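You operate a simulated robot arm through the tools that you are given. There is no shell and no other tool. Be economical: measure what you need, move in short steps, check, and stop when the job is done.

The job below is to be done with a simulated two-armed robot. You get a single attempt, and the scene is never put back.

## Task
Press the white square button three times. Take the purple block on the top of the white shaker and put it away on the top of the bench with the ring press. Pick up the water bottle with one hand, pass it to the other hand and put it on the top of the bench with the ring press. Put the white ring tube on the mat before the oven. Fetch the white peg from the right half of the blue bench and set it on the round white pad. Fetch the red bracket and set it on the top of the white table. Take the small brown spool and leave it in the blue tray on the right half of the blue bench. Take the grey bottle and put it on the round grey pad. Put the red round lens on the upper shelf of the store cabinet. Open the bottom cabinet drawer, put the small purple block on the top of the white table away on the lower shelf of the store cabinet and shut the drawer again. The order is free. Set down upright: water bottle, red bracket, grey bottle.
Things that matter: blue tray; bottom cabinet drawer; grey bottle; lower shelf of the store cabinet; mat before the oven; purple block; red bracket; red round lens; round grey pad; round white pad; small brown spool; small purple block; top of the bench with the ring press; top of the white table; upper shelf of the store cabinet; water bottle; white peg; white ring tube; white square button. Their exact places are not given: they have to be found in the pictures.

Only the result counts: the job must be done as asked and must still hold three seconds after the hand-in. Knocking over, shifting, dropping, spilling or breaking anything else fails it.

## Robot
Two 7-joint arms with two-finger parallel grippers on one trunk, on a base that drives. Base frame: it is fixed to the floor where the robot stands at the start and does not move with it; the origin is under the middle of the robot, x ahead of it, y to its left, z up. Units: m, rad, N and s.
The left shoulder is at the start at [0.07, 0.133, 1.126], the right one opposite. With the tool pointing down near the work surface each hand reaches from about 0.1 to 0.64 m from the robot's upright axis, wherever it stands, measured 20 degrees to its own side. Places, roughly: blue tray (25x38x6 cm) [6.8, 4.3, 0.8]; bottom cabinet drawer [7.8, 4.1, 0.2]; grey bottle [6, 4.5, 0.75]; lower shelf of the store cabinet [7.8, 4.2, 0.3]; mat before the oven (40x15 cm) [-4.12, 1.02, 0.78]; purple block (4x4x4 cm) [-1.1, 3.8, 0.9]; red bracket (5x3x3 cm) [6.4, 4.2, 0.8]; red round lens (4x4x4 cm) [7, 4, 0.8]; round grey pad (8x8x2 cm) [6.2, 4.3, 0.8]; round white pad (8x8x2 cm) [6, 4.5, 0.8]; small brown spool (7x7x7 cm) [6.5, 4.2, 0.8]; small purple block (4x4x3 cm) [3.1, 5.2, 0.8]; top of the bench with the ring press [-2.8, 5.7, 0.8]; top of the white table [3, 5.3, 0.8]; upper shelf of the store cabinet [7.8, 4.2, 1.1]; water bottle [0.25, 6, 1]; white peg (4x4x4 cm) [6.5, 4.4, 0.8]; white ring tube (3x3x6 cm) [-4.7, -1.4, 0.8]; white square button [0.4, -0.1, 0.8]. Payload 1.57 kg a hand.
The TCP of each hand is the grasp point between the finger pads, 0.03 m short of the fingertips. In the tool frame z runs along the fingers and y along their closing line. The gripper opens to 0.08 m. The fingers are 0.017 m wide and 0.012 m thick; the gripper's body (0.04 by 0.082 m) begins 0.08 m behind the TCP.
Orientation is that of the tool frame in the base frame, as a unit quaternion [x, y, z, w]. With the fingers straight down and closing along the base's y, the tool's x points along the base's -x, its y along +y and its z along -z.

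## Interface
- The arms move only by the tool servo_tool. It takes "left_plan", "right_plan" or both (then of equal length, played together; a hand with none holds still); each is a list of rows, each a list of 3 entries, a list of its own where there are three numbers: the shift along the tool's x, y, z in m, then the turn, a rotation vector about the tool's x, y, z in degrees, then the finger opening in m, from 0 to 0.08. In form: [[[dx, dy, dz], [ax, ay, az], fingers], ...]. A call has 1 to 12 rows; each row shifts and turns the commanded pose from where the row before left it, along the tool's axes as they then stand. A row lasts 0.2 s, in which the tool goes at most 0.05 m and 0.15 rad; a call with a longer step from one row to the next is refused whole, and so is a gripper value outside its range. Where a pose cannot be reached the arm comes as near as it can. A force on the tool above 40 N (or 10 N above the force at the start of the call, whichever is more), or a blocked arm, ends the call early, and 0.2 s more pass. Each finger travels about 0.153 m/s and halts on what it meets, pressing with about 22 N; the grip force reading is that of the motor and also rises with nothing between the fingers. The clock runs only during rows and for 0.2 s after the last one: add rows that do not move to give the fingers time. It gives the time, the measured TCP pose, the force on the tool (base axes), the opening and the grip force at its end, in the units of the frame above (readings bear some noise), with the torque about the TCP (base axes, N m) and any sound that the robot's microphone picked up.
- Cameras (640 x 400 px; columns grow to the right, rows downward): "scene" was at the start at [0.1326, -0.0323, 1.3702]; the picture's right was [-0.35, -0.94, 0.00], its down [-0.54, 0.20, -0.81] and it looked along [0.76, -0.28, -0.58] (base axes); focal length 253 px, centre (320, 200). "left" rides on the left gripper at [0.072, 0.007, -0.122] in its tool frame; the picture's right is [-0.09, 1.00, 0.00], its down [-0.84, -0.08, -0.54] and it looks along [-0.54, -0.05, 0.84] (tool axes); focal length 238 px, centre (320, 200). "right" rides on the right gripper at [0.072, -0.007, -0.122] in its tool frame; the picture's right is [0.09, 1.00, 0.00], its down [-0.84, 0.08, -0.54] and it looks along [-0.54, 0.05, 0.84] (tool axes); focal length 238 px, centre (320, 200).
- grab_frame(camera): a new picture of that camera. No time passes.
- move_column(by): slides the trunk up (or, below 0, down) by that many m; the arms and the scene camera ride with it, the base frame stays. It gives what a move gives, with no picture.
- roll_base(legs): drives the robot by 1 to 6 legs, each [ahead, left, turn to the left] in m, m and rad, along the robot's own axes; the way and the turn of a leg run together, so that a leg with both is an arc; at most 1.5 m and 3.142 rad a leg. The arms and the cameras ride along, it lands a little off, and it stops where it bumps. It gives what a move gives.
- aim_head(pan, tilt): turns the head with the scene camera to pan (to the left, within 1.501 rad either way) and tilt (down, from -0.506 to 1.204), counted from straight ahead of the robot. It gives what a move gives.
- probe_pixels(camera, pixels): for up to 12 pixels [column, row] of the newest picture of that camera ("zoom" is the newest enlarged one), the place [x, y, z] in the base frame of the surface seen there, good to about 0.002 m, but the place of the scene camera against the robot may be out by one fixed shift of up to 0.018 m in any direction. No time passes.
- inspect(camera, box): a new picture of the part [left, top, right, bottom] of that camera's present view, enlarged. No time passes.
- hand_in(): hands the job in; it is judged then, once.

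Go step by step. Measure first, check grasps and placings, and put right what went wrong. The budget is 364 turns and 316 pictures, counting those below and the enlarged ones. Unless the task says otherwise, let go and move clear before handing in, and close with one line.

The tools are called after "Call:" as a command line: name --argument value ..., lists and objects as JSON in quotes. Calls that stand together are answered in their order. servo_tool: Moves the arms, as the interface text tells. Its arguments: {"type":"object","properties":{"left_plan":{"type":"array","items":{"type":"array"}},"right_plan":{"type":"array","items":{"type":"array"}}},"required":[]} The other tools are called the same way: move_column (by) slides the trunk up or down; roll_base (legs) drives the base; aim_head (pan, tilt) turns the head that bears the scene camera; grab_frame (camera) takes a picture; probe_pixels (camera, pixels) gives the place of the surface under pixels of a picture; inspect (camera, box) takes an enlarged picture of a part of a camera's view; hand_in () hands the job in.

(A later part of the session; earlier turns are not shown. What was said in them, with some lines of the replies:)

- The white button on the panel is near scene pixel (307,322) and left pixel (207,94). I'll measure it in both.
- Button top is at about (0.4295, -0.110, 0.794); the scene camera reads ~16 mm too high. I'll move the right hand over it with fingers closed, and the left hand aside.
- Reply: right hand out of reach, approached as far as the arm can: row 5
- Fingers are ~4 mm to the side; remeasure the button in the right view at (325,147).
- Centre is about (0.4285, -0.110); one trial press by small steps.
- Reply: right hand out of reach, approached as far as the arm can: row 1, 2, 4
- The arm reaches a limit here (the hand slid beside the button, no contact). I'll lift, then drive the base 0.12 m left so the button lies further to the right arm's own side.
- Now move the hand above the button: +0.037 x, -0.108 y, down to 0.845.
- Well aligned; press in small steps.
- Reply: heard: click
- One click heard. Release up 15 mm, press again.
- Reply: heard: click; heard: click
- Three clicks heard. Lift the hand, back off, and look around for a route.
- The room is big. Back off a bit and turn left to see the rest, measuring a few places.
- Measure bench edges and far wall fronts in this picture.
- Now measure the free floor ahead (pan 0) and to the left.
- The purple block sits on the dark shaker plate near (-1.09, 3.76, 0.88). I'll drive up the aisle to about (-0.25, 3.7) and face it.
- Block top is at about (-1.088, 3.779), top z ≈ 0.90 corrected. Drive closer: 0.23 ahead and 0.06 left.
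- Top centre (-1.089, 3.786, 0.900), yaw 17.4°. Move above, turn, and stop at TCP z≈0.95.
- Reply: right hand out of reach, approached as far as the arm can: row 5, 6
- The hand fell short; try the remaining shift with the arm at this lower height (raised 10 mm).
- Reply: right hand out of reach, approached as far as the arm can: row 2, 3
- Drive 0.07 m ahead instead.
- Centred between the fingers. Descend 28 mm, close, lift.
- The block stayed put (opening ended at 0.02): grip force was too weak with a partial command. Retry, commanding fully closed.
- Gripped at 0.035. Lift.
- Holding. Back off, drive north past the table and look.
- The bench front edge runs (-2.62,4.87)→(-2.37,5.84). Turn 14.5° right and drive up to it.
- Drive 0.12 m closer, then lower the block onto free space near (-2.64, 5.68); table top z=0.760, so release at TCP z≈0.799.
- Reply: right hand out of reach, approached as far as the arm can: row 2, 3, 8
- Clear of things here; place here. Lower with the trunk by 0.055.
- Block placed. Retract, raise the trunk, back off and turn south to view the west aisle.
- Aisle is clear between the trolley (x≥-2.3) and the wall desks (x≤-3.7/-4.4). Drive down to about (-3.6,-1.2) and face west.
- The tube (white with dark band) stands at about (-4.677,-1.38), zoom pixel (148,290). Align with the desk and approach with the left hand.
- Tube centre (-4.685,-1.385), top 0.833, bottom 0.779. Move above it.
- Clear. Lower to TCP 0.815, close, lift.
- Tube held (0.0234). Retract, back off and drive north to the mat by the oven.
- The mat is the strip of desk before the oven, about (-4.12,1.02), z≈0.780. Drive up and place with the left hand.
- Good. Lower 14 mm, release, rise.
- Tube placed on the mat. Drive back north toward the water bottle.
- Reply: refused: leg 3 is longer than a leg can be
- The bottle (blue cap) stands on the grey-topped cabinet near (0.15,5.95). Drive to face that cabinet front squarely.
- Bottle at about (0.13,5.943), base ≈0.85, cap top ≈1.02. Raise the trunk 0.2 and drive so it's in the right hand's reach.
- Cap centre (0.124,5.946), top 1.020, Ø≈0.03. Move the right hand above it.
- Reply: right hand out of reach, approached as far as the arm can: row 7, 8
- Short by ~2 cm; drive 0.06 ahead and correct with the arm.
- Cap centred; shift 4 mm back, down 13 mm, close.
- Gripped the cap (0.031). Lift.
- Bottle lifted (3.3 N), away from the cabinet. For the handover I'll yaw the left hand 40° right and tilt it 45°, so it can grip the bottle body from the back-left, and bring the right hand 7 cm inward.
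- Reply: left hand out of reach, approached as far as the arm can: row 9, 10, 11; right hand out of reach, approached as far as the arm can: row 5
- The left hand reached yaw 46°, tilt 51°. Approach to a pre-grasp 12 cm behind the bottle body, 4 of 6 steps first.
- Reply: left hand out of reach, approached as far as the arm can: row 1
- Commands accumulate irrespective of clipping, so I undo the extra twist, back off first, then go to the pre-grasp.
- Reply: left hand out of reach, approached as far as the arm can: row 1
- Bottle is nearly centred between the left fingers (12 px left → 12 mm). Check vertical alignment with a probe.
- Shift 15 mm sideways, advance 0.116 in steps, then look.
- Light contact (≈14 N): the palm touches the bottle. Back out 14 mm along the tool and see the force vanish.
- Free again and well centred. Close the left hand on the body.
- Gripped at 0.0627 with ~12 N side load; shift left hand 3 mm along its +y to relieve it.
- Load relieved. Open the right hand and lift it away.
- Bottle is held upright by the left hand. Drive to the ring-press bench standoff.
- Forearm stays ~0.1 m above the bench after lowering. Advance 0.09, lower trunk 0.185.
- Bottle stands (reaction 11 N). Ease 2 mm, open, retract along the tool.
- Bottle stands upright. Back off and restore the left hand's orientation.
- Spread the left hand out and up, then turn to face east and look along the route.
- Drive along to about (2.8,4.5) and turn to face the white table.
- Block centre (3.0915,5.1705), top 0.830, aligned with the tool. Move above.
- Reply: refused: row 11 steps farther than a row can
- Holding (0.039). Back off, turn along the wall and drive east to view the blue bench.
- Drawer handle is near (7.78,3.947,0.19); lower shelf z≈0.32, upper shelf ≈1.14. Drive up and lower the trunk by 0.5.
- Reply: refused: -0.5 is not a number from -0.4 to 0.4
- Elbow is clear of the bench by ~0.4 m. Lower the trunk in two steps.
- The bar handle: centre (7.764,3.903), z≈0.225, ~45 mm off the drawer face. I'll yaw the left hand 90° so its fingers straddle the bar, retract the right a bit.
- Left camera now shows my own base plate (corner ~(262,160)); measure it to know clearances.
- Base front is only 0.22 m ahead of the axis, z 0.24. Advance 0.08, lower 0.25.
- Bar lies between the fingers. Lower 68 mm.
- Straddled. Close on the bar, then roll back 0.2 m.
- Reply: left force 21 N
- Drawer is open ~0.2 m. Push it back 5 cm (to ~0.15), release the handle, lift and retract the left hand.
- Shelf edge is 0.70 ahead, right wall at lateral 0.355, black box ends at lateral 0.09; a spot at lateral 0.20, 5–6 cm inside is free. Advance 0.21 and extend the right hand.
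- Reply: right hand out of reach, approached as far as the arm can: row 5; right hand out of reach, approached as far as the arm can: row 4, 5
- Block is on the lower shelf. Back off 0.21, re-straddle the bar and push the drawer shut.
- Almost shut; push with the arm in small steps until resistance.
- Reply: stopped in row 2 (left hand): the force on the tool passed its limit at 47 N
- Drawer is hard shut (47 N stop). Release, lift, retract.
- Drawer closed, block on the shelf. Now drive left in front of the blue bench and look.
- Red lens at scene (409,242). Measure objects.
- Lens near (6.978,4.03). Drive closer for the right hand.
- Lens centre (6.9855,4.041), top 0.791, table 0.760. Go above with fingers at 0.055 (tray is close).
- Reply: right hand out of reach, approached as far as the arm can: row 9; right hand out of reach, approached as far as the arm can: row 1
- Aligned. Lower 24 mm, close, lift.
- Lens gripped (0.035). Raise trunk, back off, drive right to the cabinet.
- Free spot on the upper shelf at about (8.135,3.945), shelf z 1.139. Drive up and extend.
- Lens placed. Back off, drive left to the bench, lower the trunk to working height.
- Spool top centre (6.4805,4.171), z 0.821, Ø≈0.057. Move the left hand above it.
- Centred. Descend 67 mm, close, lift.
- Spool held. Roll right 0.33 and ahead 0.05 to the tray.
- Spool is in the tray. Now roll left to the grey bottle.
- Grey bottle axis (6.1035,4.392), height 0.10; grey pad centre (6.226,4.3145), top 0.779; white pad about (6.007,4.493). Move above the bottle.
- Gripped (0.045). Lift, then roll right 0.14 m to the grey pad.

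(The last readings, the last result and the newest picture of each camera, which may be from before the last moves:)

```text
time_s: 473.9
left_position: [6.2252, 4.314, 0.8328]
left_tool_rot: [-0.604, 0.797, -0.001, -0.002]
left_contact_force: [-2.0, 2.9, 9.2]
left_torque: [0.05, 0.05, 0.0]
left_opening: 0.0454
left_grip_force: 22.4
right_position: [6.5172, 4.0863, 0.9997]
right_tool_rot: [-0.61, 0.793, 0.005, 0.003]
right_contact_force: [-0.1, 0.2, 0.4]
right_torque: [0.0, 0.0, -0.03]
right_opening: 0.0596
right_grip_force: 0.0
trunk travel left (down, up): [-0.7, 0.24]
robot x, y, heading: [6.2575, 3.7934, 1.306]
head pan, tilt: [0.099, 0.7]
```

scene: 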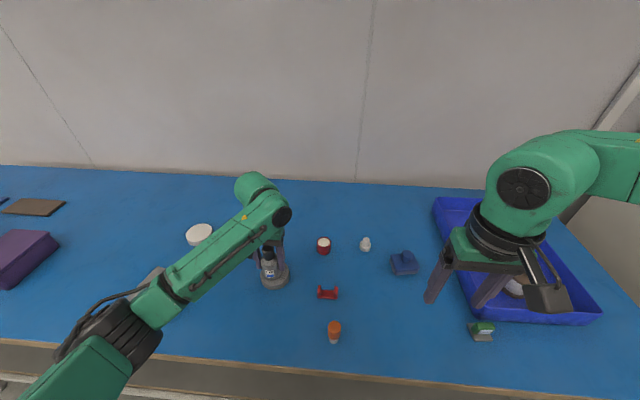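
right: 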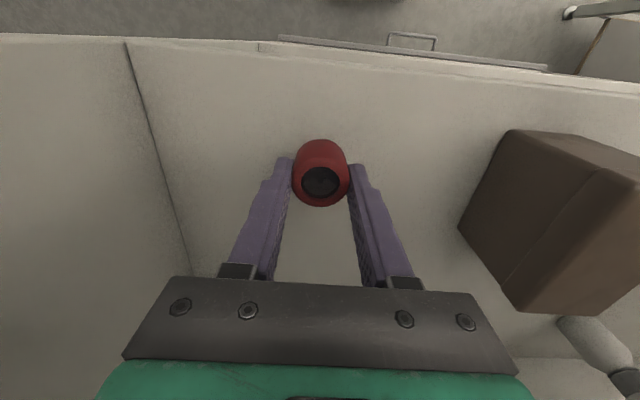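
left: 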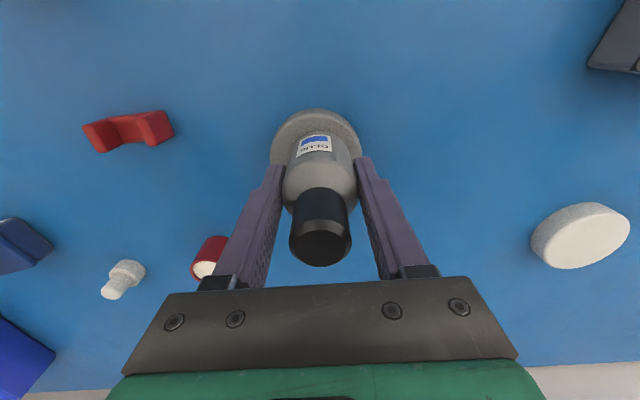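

Contact with the pad (9 N). Ease 1 mm, release, rise straight up.

Call:
servo_tool --left_plan '[[[0, 0, -0.001], [0, 0, 0], 0], [[0, 0, 0], [0, 0, 0], 0.048], [[0, 0, 0], [0, 0, 0], 0.055], [[0, 0, 0], [0, 0, 0], 0.07], [[0, 0, -0.03], [0, 0, 0], 0.07], [[0, 0, -0.04], [0, 0, 0], 0.07], [[0, 0, -0.04], [0, 0, 0], 0.07], [[0, 0, -0.04], [0, 0, 0], 0.08], [[0, 0, -0.04], [0, 0, 0], 0.08], [[0, 0, 0], [0, 0, 0], 0.08]]'

Call:
grab_frame --camera "left"

Call:
inspect --camera "scene" --box '[170, 200, 410, 350]'

```text
time_s: 476.1
left_position: [6.2273, 4.3174, 1.0227]
left_tool_rot: [-0.604, 0.797, -0.002, -0.004]
left_contact_force: [0.4, 0.5, 1.1]
left_torque: [-0.02, 0.03, -0.01]
left_opening: 0.08
left_grip_force: 0.0
right_position: [6.5177, 4.0876, 0.999]
right_tool_rot: [-0.609, 0.793, 0.004, 0.001]
right_contact_force: [-0.8, -0.3, 0.0]
right_torque: [0.01, 0.0, 0.01]
right_opening: 0.0603
right_grip_force: 0.0
trunk travel left (down, up): [-0.7, 0.24]
robot x, y, heading: [6.2551, 3.7928, 1.308]
head pan, tilt: [0.099, 0.7]
```

```text
149 pictures are left
```

left: 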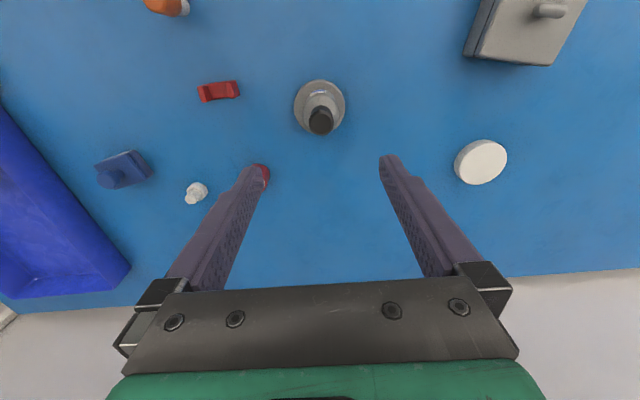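

```text
2.67 times, centred on (290, 275) of scene
```

zoom: 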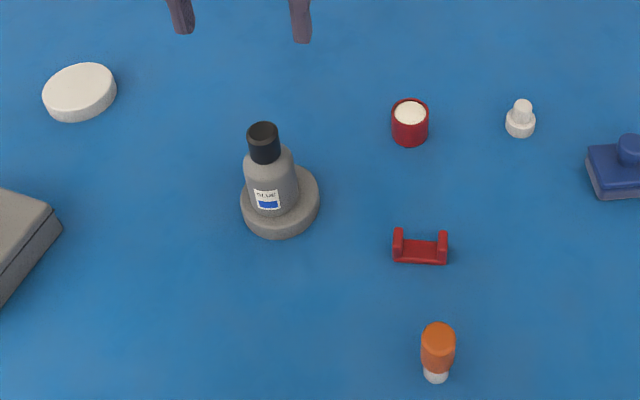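

Bottle upright on its pad. The peg sits ~0.33 m from the edge, so I need to know how close the base can go: back off and check the bench's lower shelf edge.

Call:
roll_base --legs '[[-0.35, -0.3, 0]]'

Call:
aim_head --pan 0 --tilt 0.75

Call:
grab_frame --camera "scene"

```text
time_s: 478.9
left_position: [6.4314, 3.9024, 1.0227]
left_tool_rot: [-0.604, 0.797, -0.003, -0.004]
left_contact_force: [0.1, 0.5, -0.6]
left_torque: [0.02, 0.0, -0.01]
left_opening: 0.08
left_grip_force: 0.0
right_position: [6.7211, 3.6714, 0.9997]
right_tool_rot: [-0.609, 0.793, 0.005, 0.003]
right_contact_force: [0.1, 0.3, -0.3]
right_torque: [-0.02, 0.01, -0.05]
right_opening: 0.06
right_grip_force: 0.0
trunk travel left (down, up): [-0.7, 0.24]
robot x, y, heading: [6.4608, 3.3734, 1.308]
head pan, tilt: [0.099, 0.7]
```

```text
time_s: 479.5
left_position: [6.433, 3.9009, 1.0228]
left_tool_rot: [-0.603, 0.798, -0.002, -0.004]
left_contact_force: [0.2, -0.6, 1.3]
left_torque: [-0.01, -0.01, -0.01]
left_opening: 0.08
left_grip_force: 0.1
right_position: [6.7224, 3.6708, 0.9999]
right_tool_rot: [-0.608, 0.794, 0.006, 0.002]
right_contact_force: [0.4, 1.1, 0.0]
right_torque: [-0.02, -0.01, -0.01]
right_opening: 0.0599
right_grip_force: 0.0
trunk travel left (down, up): [-0.7, 0.24]
robot x, y, heading: [6.4618, 3.3741, 1.308]
head pan, tilt: [0.0, 0.75]
```

```text
147 pictures are left
```

scene: 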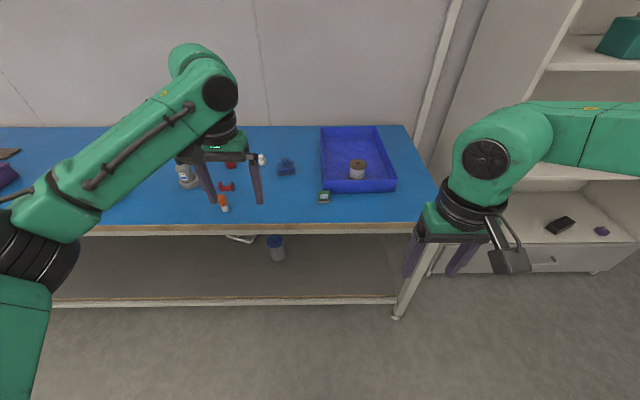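

Call:
probe_pixels --camera "scene" --pixels '[[300, 297], [300, 301], [200, 301], [300, 226], [200, 230], [395, 316], [385, 296], [300, 290]]'

```text
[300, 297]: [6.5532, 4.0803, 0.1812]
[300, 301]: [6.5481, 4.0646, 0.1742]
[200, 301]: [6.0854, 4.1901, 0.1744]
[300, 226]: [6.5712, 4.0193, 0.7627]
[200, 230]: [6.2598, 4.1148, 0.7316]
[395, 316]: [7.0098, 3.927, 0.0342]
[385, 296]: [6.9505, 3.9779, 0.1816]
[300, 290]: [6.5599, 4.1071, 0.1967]
```

The lower shelf is recessed 4 cm, so a 0.23 m standoff is fine. Drive to the peg.

Call:
roll_base --legs '[[0.41, 0.065, 0.01]]'

Call:
grab_frame --camera "left"

```text
time_s: 482.1
left_position: [6.4674, 4.3161, 1.0252]
left_tool_rot: [-0.608, 0.794, -0.002, -0.004]
left_contact_force: [-0.3, -0.2, 0.1]
left_torque: [0.0, -0.01, 0.03]
left_opening: 0.0797
left_grip_force: 0.0
right_position: [6.7599, 4.0897, 1.0002]
right_tool_rot: [-0.614, 0.789, 0.005, 0.002]
right_contact_force: [0.2, 0.7, 0.3]
right_torque: [0.01, 0.05, 0.0]
right_opening: 0.0598
right_grip_force: 0.1
trunk travel left (down, up): [-0.7, 0.24]
robot x, y, heading: [6.5055, 3.7923, 1.317]
head pan, tilt: [0.0, 0.75]
```

```text
146 pictures are left
```

left: 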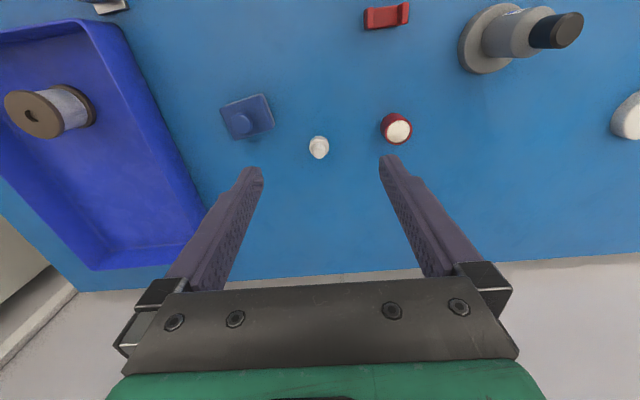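

Call:
inspect --camera "left" --box '[290, 125, 350, 170]'

Call:
probe_pixels --camera "zoom" --pixels '[[310, 280], [310, 230], [240, 200], [380, 200], [315, 130], [315, 180], [200, 200]]'

Call:
probe_pixels --camera "left" --pixels '[[318, 152], [318, 140], [382, 118], [270, 110], [397, 130]]'

```text
8.89 times, centred on (320, 148) of left
```

zoom: 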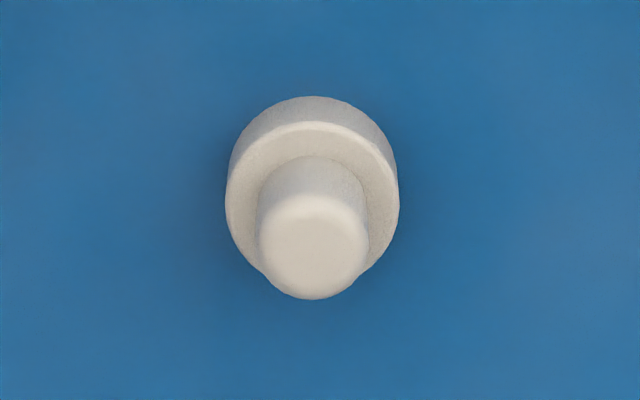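

```text
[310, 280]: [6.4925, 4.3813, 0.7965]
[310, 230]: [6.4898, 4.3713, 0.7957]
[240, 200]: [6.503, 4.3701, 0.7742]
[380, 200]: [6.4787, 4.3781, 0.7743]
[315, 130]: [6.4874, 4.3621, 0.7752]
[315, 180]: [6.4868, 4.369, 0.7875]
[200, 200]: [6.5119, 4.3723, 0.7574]
```

```text
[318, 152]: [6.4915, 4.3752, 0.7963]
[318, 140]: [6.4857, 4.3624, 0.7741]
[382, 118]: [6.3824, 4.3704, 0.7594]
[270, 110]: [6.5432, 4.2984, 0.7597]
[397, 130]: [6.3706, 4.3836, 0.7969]
```

Peg axis (6.4915,4.3745), top 0.7965, stem Ø≈0.018 above a disc (0.774). Move above.

Call:
servo_tool --left_plan '[[[-0.0314, -0.004, 0], [0, 0, 0], 0.06], [[-0.0313, -0.0041, 0], [0, 0, 0], 0.06], [[0, 0, 0.044], [0, 0, 0], 0.06], [[0, 0, 0.044], [0, 0, 0], 0.06], [[0, 0, 0.044], [0, 0, 0], 0.06], [[0, 0, 0.044], [0, 0, 0], 0.06], [[0, 0, 0], [0, 0, 0], 0.06]]'

Call:
grab_frame --camera "left"

```text
time_s: 483.7
left_position: [6.4911, 4.375, 0.8463]
left_tool_rot: [-0.608, 0.794, -0.002, -0.004]
left_contact_force: [-0.7, -0.4, -1.2]
left_torque: [-0.01, -0.01, 0.01]
left_opening: 0.0599
left_grip_force: 0.0
right_position: [6.7607, 4.0898, 0.9992]
right_tool_rot: [-0.614, 0.789, 0.006, 0.003]
right_contact_force: [-0.5, 0.7, -0.5]
right_torque: [0.02, 0.01, 0.01]
right_opening: 0.0597
right_grip_force: 0.0
trunk travel left (down, up): [-0.7, 0.24]
robot x, y, heading: [6.4997, 3.7941, 1.321]
head pan, tilt: [0.0, 0.75]
```

```text
144 pictures are left
```

left: 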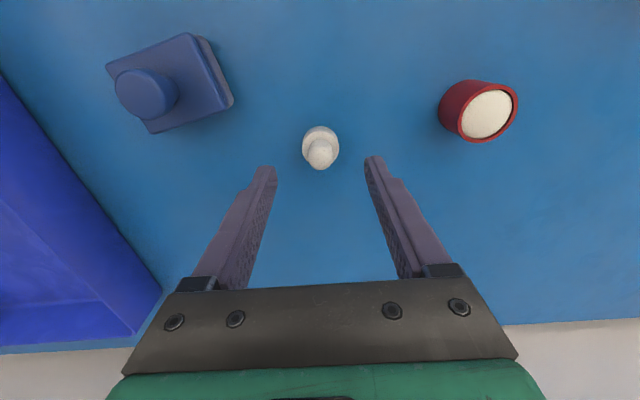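

Call:
servo_tool --left_plan '[[[0, 0, 0.02], [0, 0, 0], 0.06], [[0, 0, 0.019], [0, 0, 0], 0.06], [[0, 0, 0], [0, 0, 0], 0.03], [[0, 0, 0], [0, 0, 0], 0.0], [[0, 0, 0], [0, 0, 0], 0.0], [[0, 0, -0.02], [0, 0, 0], 0.0], [[0, 0, -0.04], [0, 0, 0], 0.0], [[0, 0, -0.04], [0, 0, 0], 0.0], [[0, 0, 0], [0, 0, 0], 0.0]]'

Call:
grab_frame --camera "left"

```text
time_s: 485.7
left_position: [6.4922, 4.3752, 0.9069]
left_tool_rot: [-0.608, 0.794, -0.003, -0.004]
left_contact_force: [-0.2, -0.6, -0.6]
left_torque: [0.0, 0.01, 0.0]
left_opening: 0.0189
left_grip_force: 22.0
right_position: [6.7603, 4.0907, 0.9996]
right_tool_rot: [-0.614, 0.79, 0.005, 0.001]
right_contact_force: [0.5, 0.0, 0.1]
right_torque: [0.01, -0.02, -0.03]
right_opening: 0.0602
right_grip_force: 0.1
trunk travel left (down, up): [-0.7, 0.24]
robot x, y, heading: [6.5065, 3.7909, 1.324]
head pan, tilt: [0.0, 0.75]
```

```text
143 pictures are left
```

left: 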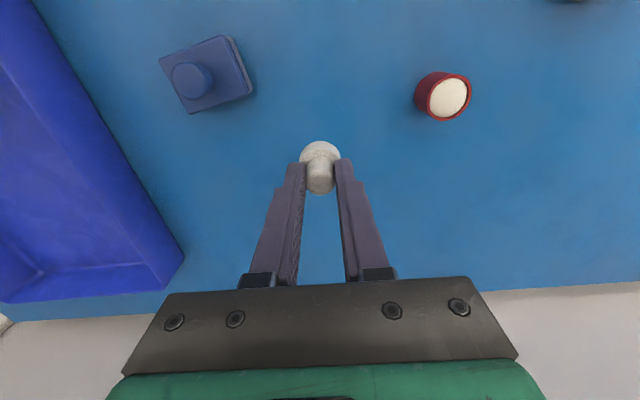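

Peg held. Raise a bit and roll left 0.5 m to the white pad.

Call:
servo_tool --left_plan '[[[0, 0, -0.04], [0, 0, 0], 0.0], [[0, 0, 0], [0, 0, 0], 0.0]]'

Call:
roll_base --legs '[[0, 0.5, 0]]'

Call:
grab_frame --camera "left"

```text
time_s: 486.3
left_position: [6.4925, 4.3778, 0.946]
left_tool_rot: [-0.609, 0.794, -0.003, -0.004]
left_contact_force: [-0.4, 0.3, -1.9]
left_torque: [-0.01, 0.01, 0.0]
left_opening: 0.0192
left_grip_force: 22.0
right_position: [6.7599, 4.0901, 0.9998]
right_tool_rot: [-0.613, 0.79, 0.005, 0.003]
right_contact_force: [0.5, -0.6, 0.3]
right_torque: [0.02, -0.01, 0.03]
right_opening: 0.0599
right_grip_force: 0.2
trunk travel left (down, up): [-0.7, 0.24]
robot x, y, heading: [6.502, 3.793, 1.319]
head pan, tilt: [0.0, 0.75]
```

```text
time_s: 489.3
left_position: [6.0085, 4.5036, 0.947]
left_tool_rot: [-0.606, 0.796, -0.002, -0.005]
left_contact_force: [0.2, 0.0, -1.2]
left_torque: [0.01, -0.01, 0.0]
left_opening: 0.0189
left_grip_force: 22.0
right_position: [6.2735, 4.2162, 0.9995]
right_tool_rot: [-0.611, 0.792, 0.006, 0.001]
right_contact_force: [-0.9, 0.3, 0.2]
right_torque: [0.0, -0.01, -0.01]
right_opening: 0.0601
right_grip_force: 0.0
trunk travel left (down, up): [-0.7, 0.24]
robot x, y, heading: [6.0151, 3.9199, 1.32]
head pan, tilt: [0.0, 0.75]
```

```text
142 pictures are left
```

left: 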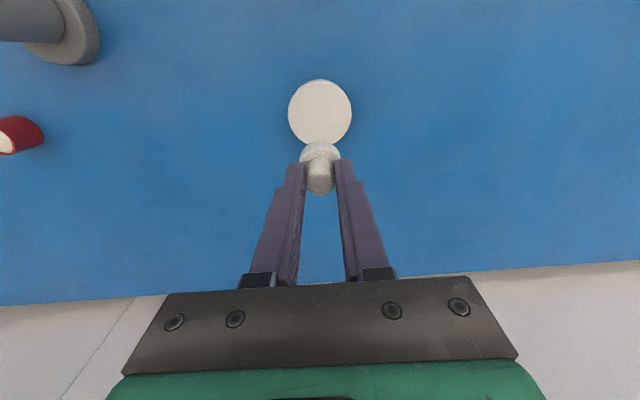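

Call:
probe_pixels --camera "left" --pixels '[[320, 112], [291, 112], [348, 112], [320, 85], [320, 138]]'

```text
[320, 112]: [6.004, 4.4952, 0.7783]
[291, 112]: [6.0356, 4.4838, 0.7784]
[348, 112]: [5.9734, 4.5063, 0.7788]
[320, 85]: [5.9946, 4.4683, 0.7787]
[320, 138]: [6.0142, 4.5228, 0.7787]
```

Pad centre (6.0045,4.495), top 0.7787. Lower the peg onto it.

Call:
servo_tool --left_plan '[[[0.0094, 0.0016, 0.03], [0, 0, 0], 0], [[0, 0, 0.04], [0, 0, 0], 0], [[0, 0, 0.04], [0, 0, 0], 0], [[0, 0, 0.007], [0, 0, 0], 0], [[0, 0, 0], [0, 0, 0], 0]]'

Call:
grab_frame --camera "left"

```text
time_s: 490.5
left_position: [6.0034, 4.4928, 0.8303]
left_tool_rot: [-0.606, 0.795, -0.003, -0.004]
left_contact_force: [-0.8, 0.0, -0.8]
left_torque: [0.04, 0.04, -0.02]
left_opening: 0.0189
left_grip_force: 21.5
right_position: [6.2734, 4.2151, 0.9992]
right_tool_rot: [-0.612, 0.791, 0.005, 0.002]
right_contact_force: [0.3, 0.0, 1.1]
right_torque: [0.01, 0.01, 0.02]
right_opening: 0.0602
right_grip_force: 0.1
trunk travel left (down, up): [-0.7, 0.24]
robot x, y, heading: [6.0172, 3.9183, 1.315]
head pan, tilt: [0.0, 0.75]
```

```text
141 pictures are left
```

left: 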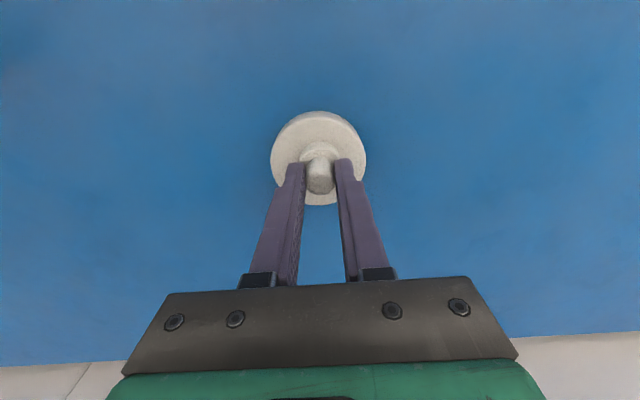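

Call:
servo_tool --left_plan '[[[0, 0, 0.003], [0, 0, 0], 0], [[0, 0, 0.0015], [0, 0, 0], 0], [[0, 0, 0], [0, 0, 0], 0]]'

```text
time_s: 491.3
left_position: [6.0026, 4.4943, 0.828]
left_tool_rot: [-0.607, 0.795, -0.001, -0.002]
left_contact_force: [-0.9, 3.4, 12.9]
left_torque: [0.08, 0.02, 0.01]
left_opening: 0.019
left_grip_force: 21.7
right_position: [6.2725, 4.2139, 1.0005]
right_tool_rot: [-0.611, 0.791, 0.006, 0.003]
right_contact_force: [-0.5, 0.3, 0.3]
right_torque: [0.0, -0.02, 0.01]
right_opening: 0.0602
right_grip_force: 0.1
trunk travel left (down, up): [-0.7, 0.24]
robot x, y, heading: [6.0142, 3.916, 1.315]
head pan, tilt: [0.0, 0.75]
```

Call:
servo_tool --left_plan '[[[0, 0, -0.002], [0, 0, 0], 0], [[0, 0, 0], [0, 0, 0], 0.022], [[0, 0, 0], [0, 0, 0], 0.03], [[0, 0, 0], [0, 0, 0], 0.05], [[0, 0, -0.03], [0, 0, 0], 0.05], [[0, 0, -0.04], [0, 0, 0], 0.05], [[0, 0, -0.04], [0, 0, 0], 0.05], [[0, 0, -0.04], [0, 0, 0], 0.08], [[0.04, 0, -0.02], [0, 0, 0], 0.08], [[0.04, 0, 0], [0, 0, 0], 0.08], [[0, 0, 0], [0, 0, 0], 0.08]]'

Call:
grab_frame --camera "left"

Call:
grab_frame --camera "right"

```text
time_s: 493.7
left_position: [5.9835, 4.4209, 0.9979]
left_tool_rot: [-0.607, 0.795, -0.002, -0.005]
left_contact_force: [1.0, 0.0, 0.2]
left_torque: [-0.02, 0.01, 0.04]
left_opening: 0.0801
left_grip_force: 0.0
right_position: [6.2742, 4.2159, 0.9988]
right_tool_rot: [-0.612, 0.791, 0.006, 0.001]
right_contact_force: [-0.3, -0.1, 0.7]
right_torque: [-0.01, -0.03, 0.04]
right_opening: 0.0603
right_grip_force: 0.0
trunk travel left (down, up): [-0.7, 0.24]
robot x, y, heading: [6.0127, 3.9218, 1.311]
head pan, tilt: [0.0, 0.75]
```

```text
140 pictures are left
```

left: 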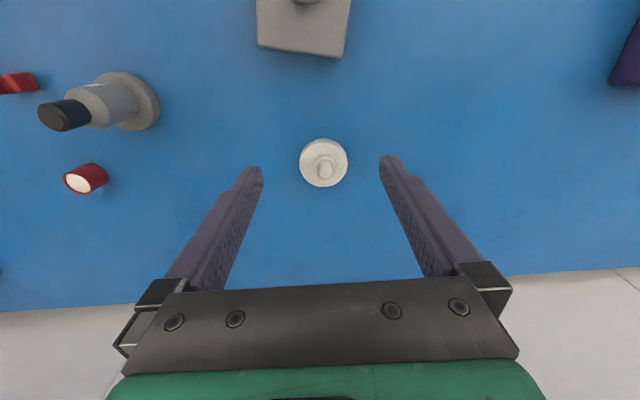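

```text
139 pictures are left
```

right: 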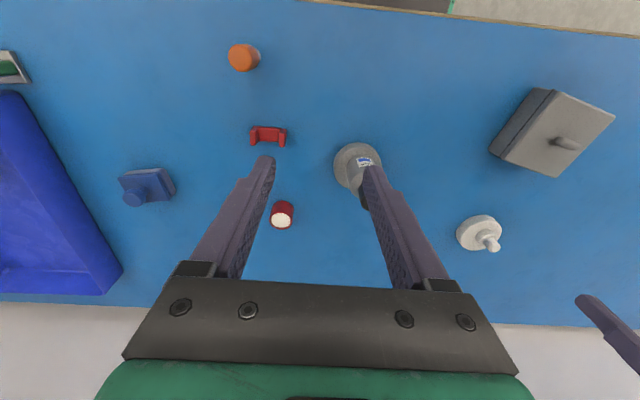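

Peg stands on the white pad. Now the red bracket: roll back 0.06 and right 0.40.

Call:
roll_base --legs '[[-0.064, -0.4, 0]]'

Call:
grab_frame --camera "left"

```text
time_s: 496.1
left_position: [6.3457, 4.2596, 0.9988]
left_tool_rot: [-0.607, 0.795, -0.003, -0.004]
left_contact_force: [0.2, 0.4, -0.4]
left_torque: [0.03, 0.01, -0.02]
left_opening: 0.0801
left_grip_force: 0.0
right_position: [6.6377, 4.055, 1.0002]
right_tool_rot: [-0.612, 0.79, 0.005, 0.002]
right_contact_force: [-0.5, -0.6, 0.8]
right_torque: [0.0, -0.01, -0.01]
right_opening: 0.0601
right_grip_force: 0.0
trunk travel left (down, up): [-0.7, 0.24]
robot x, y, heading: [6.381, 3.7562, 1.318]
head pan, tilt: [0.0, 0.75]
```

```text
138 pictures are left
```

left: 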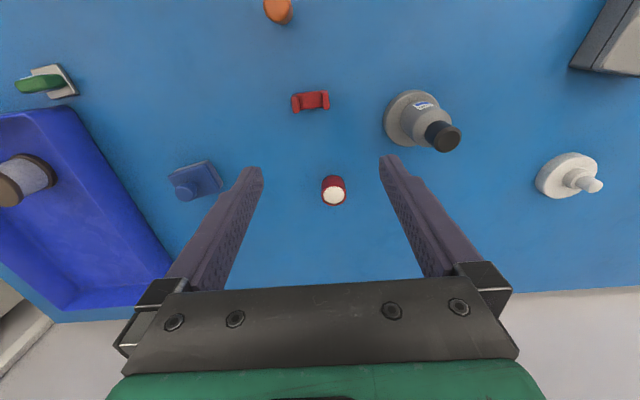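

Call:
inspect --camera "left" --box '[280, 80, 344, 120]'

Call:
probe_pixels --camera "zoom" --pixels '[[135, 290], [480, 260], [310, 250], [310, 150], [130, 180], [475, 140], [310, 330], [310, 60]]'

```text
10.00 times, centred on (312, 100) of left
```

zoom: 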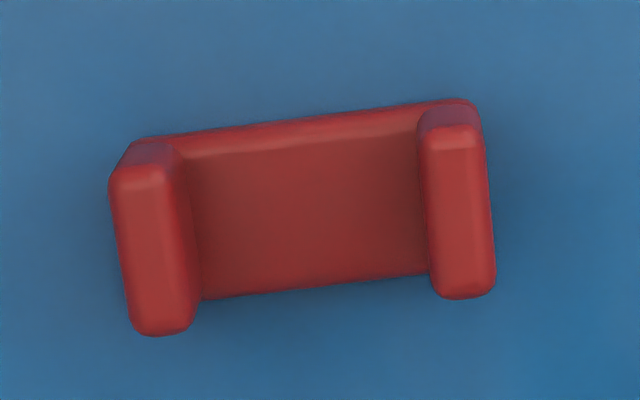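

```text
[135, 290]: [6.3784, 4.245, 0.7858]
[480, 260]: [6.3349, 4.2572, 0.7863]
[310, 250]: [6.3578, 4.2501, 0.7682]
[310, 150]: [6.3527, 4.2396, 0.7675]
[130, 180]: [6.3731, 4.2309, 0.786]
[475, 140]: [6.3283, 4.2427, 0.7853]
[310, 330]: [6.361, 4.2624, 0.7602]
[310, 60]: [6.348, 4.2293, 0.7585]
```

Bracket centre (6.353,4.2455), prongs up (top 0.786), aligned with the tool. Go above.

Call:
servo_tool --left_plan '[[[0.0117, -0.0107, 0], [0, 0, 0], 0.07], [[0, 0, 0.0397], [0, 0, 0], 0.07], [[0, 0, 0.0397], [0, 0, 0], 0.07], [[0, 0, 0.0397], [0, 0, 0], 0.07], [[0, 0, 0.0397], [0, 0, 0], 0.07], [[0, 0, 0], [0, 0, 0], 0.07]]'

Call:
grab_frame --camera "left"

```text
time_s: 497.6
left_position: [6.3536, 4.2455, 0.8412]
left_tool_rot: [-0.608, 0.794, -0.002, -0.003]
left_contact_force: [-0.3, 0.4, 0.7]
left_torque: [-0.02, -0.01, 0.03]
left_opening: 0.07
left_grip_force: 0.1
right_position: [6.6381, 4.0543, 0.9996]
right_tool_rot: [-0.613, 0.79, 0.005, 0.003]
right_contact_force: [0.5, 0.3, -0.1]
right_torque: [-0.01, 0.0, -0.03]
right_opening: 0.0601
right_grip_force: 0.0
trunk travel left (down, up): [-0.7, 0.24]
robot x, y, heading: [6.3798, 3.7584, 1.318]
head pan, tilt: [0.0, 0.75]
```

```text
136 pictures are left
```

left: 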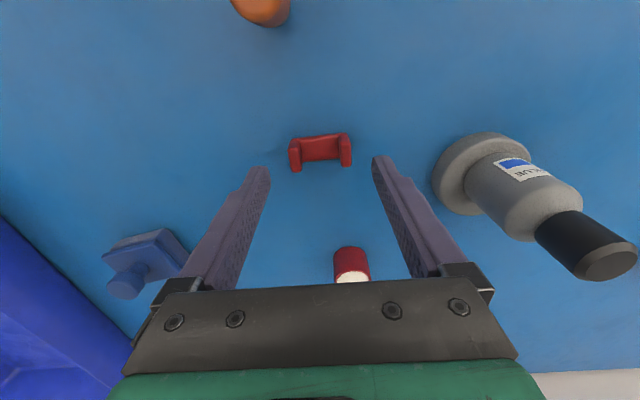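

Call:
servo_tool --left_plan '[[[0, 0, 0.025], [0, 0, 0], 0.07], [[0, 0, 0.0205], [0, 0, 0], 0.07], [[0, 0, 0], [0, 0, 0], 0.055], [[0, 0, 0], [0, 0, 0], 0.0], [[0, 0, 0], [0, 0, 0], 0.0], [[0, 0, 0], [0, 0, 0], 0.0]]'

Call:
grab_frame --camera "left"

```text
time_s: 498.9
left_position: [6.3535, 4.2438, 0.7972]
left_tool_rot: [-0.608, 0.794, -0.002, -0.004]
left_contact_force: [-0.9, -0.3, -0.1]
left_torque: [-0.01, 0.01, -0.01]
left_opening: 0.0492
left_grip_force: 22.6
right_position: [6.6376, 4.0554, 0.9991]
right_tool_rot: [-0.613, 0.79, 0.005, 0.002]
right_contact_force: [-0.8, 0.8, -0.1]
right_torque: [-0.02, 0.0, 0.02]
right_opening: 0.06
right_grip_force: 0.0
trunk travel left (down, up): [-0.7, 0.24]
robot x, y, heading: [6.3794, 3.7614, 1.319]
head pan, tilt: [0.0, 0.75]
```

```text
135 pictures are left
```

left: 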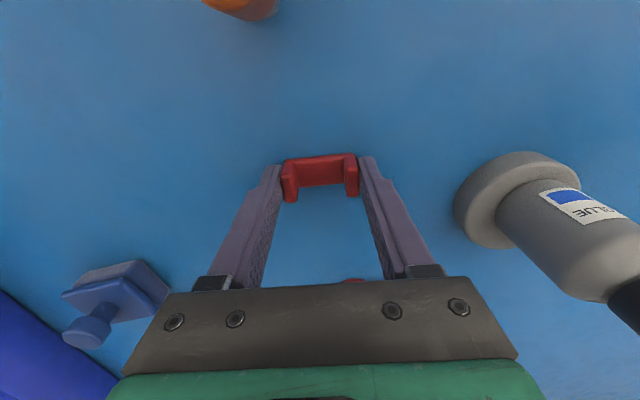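

Gripped (0.049). Lift, retract, back off and strafe west to the white table.

Call:
servo_tool --left_plan '[[[0, 0, -0.03], [0, 0, 0], 0], [[0, 0, -0.045], [0, 0, 0], 0], [[0, 0, -0.045], [0, 0, 0], 0], [[0, 0, -0.045], [0, 0, 0], 0], [[0, 0, -0.045], [0, 0, 0], 0], [[0.04, 0, 0], [0, 0, 0], 0], [[0.04, 0, 0], [0, 0, 0], 0], [[0.04, 0, 0], [0, 0, 0], 0], [[0, 0, 0], [0, 0, 0], 0]]'

Call:
grab_frame --camera "left"

Call:
roll_base --legs '[[-0.45, 0, 0], [0, 1.2, 0], [0, 1.2, 0], [0, 1.2, 0]]'

Call:
aim_head --pan 0 --tilt 0.6

Call:
grab_frame --camera "scene"

```text
time_s: 500.9
left_position: [6.3209, 4.1296, 1.006]
left_tool_rot: [-0.607, 0.794, -0.002, -0.005]
left_contact_force: [0.3, -0.1, -0.1]
left_torque: [-0.01, 0.0, 0.01]
left_opening: 0.0487
left_grip_force: 21.8
right_position: [6.6392, 4.0557, 0.9996]
right_tool_rot: [-0.612, 0.791, 0.005, 0.002]
right_contact_force: [-0.6, 0.1, -0.4]
right_torque: [-0.01, 0.0, 0.05]
right_opening: 0.0601
right_grip_force: 0.1
trunk travel left (down, up): [-0.7, 0.24]
robot x, y, heading: [6.3803, 3.7586, 1.319]
head pan, tilt: [0.0, 0.75]
```

```text
134 pictures are left
```

left: 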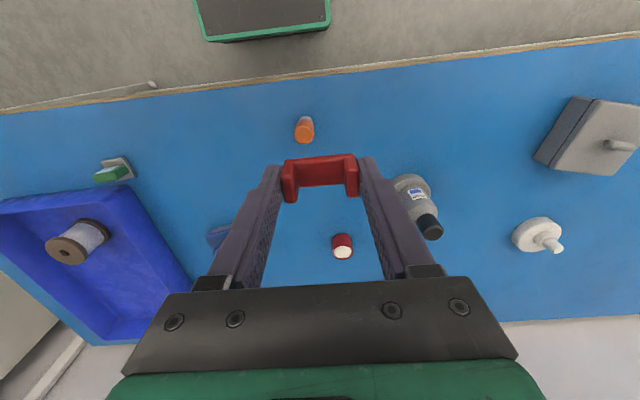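

```text
time_s: 520.6
left_position: [2.7392, 4.5898, 1.0067]
left_tool_rot: [-0.613, 0.79, -0.002, -0.004]
left_contact_force: [0.4, -0.1, -0.7]
left_torque: [-0.01, 0.01, -0.02]
left_opening: 0.0489
left_grip_force: 22.6
right_position: [3.0582, 4.5206, 0.9995]
right_tool_rot: [-0.617, 0.787, 0.007, 0.002]
right_contact_force: [0.4, -0.6, -0.3]
right_torque: [-0.01, 0.02, 0.0]
right_opening: 0.06
right_grip_force: 0.0
trunk travel left (down, up): [-0.7, 0.24]
robot x, y, heading: [2.8027, 4.2182, 1.331]
head pan, tilt: [0.0, 0.75]
```

```text
time_s: 521.3
left_position: [2.7376, 4.5896, 1.0058]
left_tool_rot: [-0.612, 0.791, -0.002, -0.005]
left_contact_force: [-0.8, -0.2, -0.1]
left_torque: [0.01, 0.02, 0.01]
left_opening: 0.0486
left_grip_force: 21.0
right_position: [3.0579, 4.5198, 0.9999]
right_tool_rot: [-0.617, 0.787, 0.006, 0.003]
right_contact_force: [0.4, -0.3, -0.2]
right_torque: [0.0, -0.01, 0.02]
right_opening: 0.0599
right_grip_force: 0.1
trunk travel left (down, up): [-0.7, 0.24]
robot x, y, heading: [2.8023, 4.2197, 1.327]
head pan, tilt: [0.0, 0.6]
```

```text
133 pictures are left
```

scene: 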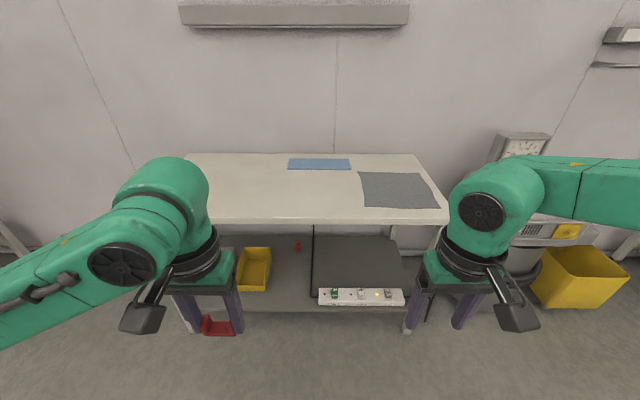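

Call:
roll_base --legs '[[0.53, 0, 0]]'

Call:
servo_tool --left_plan '[[[-0.045, 0, 0], [0, 0, 0], 0], [[-0.045, 0, 0], [0, 0, 0], 0], [[0, 0, 0.04], [0, 0, 0], 0], [[0, 0, 0.04], [0, 0, 0], 0], [[0, 0, 0.04], [0, 0, 0], 0], [[0, 0, 0.03], [0, 0, 0], 0], [[0, 0, 0], [0, 0, 0], 0]]'

Call:
grab_frame --camera "left"

Call:
grab_frame --camera "scene"

```text
time_s: 524.4
left_position: [2.8692, 5.1099, 1.0071]
left_tool_rot: [-0.611, 0.791, -0.002, -0.003]
left_contact_force: [-0.2, 0.7, -0.4]
left_torque: [0.05, 0.0, 0.01]
left_opening: 0.0489
left_grip_force: 21.8
right_position: [3.1871, 5.0396, 0.9996]
right_tool_rot: [-0.615, 0.788, 0.006, 0.002]
right_contact_force: [0.6, -1.0, -0.5]
right_torque: [-0.01, 0.02, -0.02]
right_opening: 0.0601
right_grip_force: 0.1
trunk travel left (down, up): [-0.7, 0.24]
robot x, y, heading: [2.9359, 4.7423, 1.326]
head pan, tilt: [0.0, 0.6]
```

```text
time_s: 526.0
left_position: [2.8906, 5.1939, 0.856]
left_tool_rot: [-0.611, 0.792, -0.002, -0.004]
left_contact_force: [-0.1, -0.2, 0.3]
left_torque: [0.01, -0.03, -0.05]
left_opening: 0.0488
left_grip_force: 21.3
right_position: [3.188, 5.0387, 1.0002]
right_tool_rot: [-0.616, 0.788, 0.006, 0.002]
right_contact_force: [1.1, -0.3, -0.3]
right_torque: [0.01, 0.0, -0.01]
right_opening: 0.0603
right_grip_force: 0.0
trunk travel left (down, up): [-0.7, 0.24]
robot x, y, heading: [2.931, 4.737, 1.324]
head pan, tilt: [0.0, 0.6]
```

```text
132 pictures are left
```

left: 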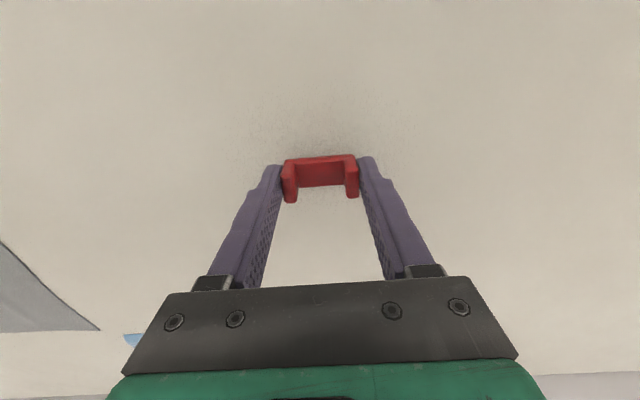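

```text
131 pictures are left
```

scene: 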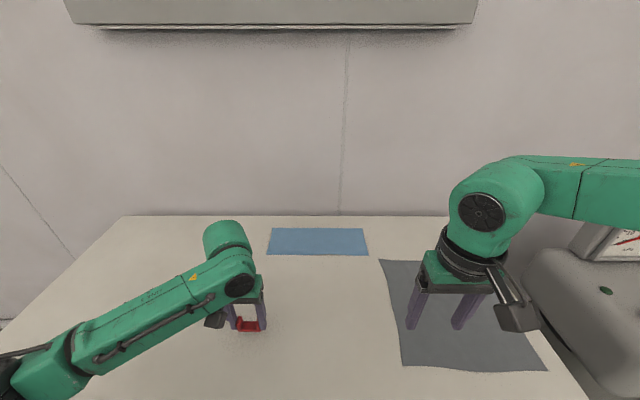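

Free white surface below. Check its height and lower.

Call:
probe_pixels --camera "left" --pixels '[[320, 110], [240, 150], [400, 150]]'

Call:
servo_tool --left_plan '[[[0, 0, 0.01], [0, 0, 0], 0], [[0, 0, 0.006], [0, 0, 0], 0], [[0, 0, 0.002], [0, 0, 0], 0], [[0, 0, 0], [0, 0, 0], 0]]'

```text
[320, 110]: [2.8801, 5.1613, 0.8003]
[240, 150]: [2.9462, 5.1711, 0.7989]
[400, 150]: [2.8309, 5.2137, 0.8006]
```

```text
time_s: 527.0
left_position: [2.8911, 5.1953, 0.8372]
left_tool_rot: [-0.611, 0.792, -0.002, -0.004]
left_contact_force: [-0.4, 0.5, -0.4]
left_torque: [0.03, 0.03, -0.01]
left_opening: 0.0487
left_grip_force: 22.0
right_position: [3.1879, 5.0389, 0.9988]
right_tool_rot: [-0.616, 0.788, 0.006, 0.002]
right_contact_force: [0.2, -0.5, -1.0]
right_torque: [0.03, 0.04, -0.01]
right_opening: 0.0602
right_grip_force: 0.1
trunk travel left (down, up): [-0.7, 0.24]
robot x, y, heading: [2.9272, 4.7398, 1.329]
head pan, tilt: [0.0, 0.6]
```

Call:
servo_tool --left_plan '[[[0, 0, 0.0015], [0, 0, 0], 0], [[0, 0, 0], [0, 0, 0], 0], [[0, 0, 0], [0, 0, 0], 0.052], [[0, 0, 0], [0, 0, 0], 0.06], [[0, 0, 0], [0, 0, 0], 0.07], [[0, 0, -0.03], [0, 0, 0], 0.07], [[0, 0, -0.04], [0, 0, 0], 0.07], [[0, 0, -0.04], [0, 0, 0], 0.07], [[0, 0, -0.04], [0, 0, 0], 0.07], [[0.04, 0, -0.02], [0, 0, 0], 0.08], [[0, 0, 0], [0, 0, 0], 0.08]]'

Call:
grab_frame --camera "left"

```text
time_s: 529.4
left_position: [2.8817, 5.16, 1.0062]
left_tool_rot: [-0.61, 0.792, -0.002, -0.004]
left_contact_force: [0.5, 0.4, -0.7]
left_torque: [-0.01, 0.0, 0.01]
left_opening: 0.0801
left_grip_force: 0.0
right_position: [3.1887, 5.0397, 0.9992]
right_tool_rot: [-0.615, 0.788, 0.005, 0.001]
right_contact_force: [-0.3, -0.8, 0.2]
right_torque: [-0.06, 0.01, 0.03]
right_opening: 0.06
right_grip_force: 0.1
trunk travel left (down, up): [-0.7, 0.24]
robot x, y, heading: [2.9289, 4.7416, 1.328]
head pan, tilt: [0.0, 0.6]
```

```text
130 pictures are left
```

left: 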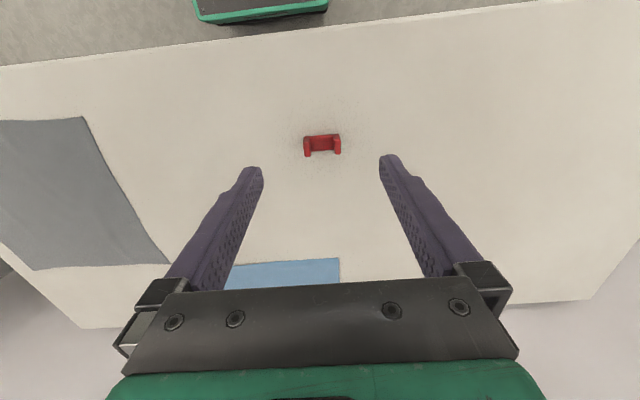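

The bracket stands upright on the white table and every other item is placed. Back away and hand in.

Call:
roll_base --legs '[[-0.4, 0, 0]]'

Call:
inspect --camera "scene" --box '[160, 120, 480, 320]'

Call:
hand_in

```text
time_s: 531.9
left_position: [2.785, 4.7728, 1.0049]
left_tool_rot: [-0.611, 0.792, -0.002, -0.005]
left_contact_force: [-1.0, 0.3, -0.7]
left_torque: [-0.01, 0.01, 0.0]
left_opening: 0.0801
left_grip_force: 0.0
right_position: [3.0905, 4.6543, 0.9991]
right_tool_rot: [-0.616, 0.787, 0.005, 0.002]
right_contact_force: [-0.2, -0.3, -0.3]
right_torque: [-0.06, 0.01, 0.02]
right_opening: 0.0598
right_grip_force: 0.0
trunk travel left (down, up): [-0.7, 0.24]
robot x, y, heading: [2.8358, 4.3513, 1.329]
head pan, tilt: [0.0, 0.6]
```

```text
2.00 times, centred on (320, 220) of scene
```

zoom: 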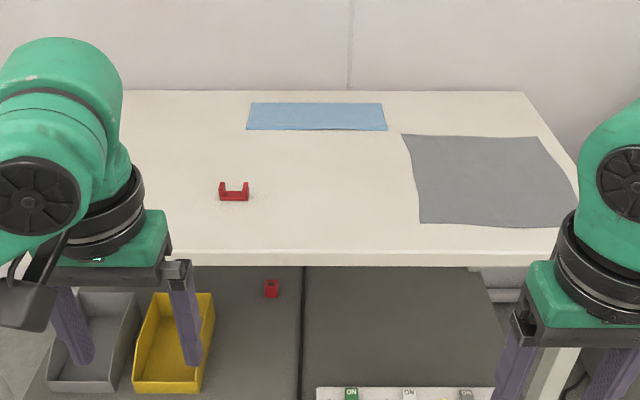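

```text
The job is handed in.
```

The job is handed in: three clicks were heard from the button, every item is where it was asked to go, the water bottle, red bracket and grey bottle stand upright, and the bottom drawer is shut.
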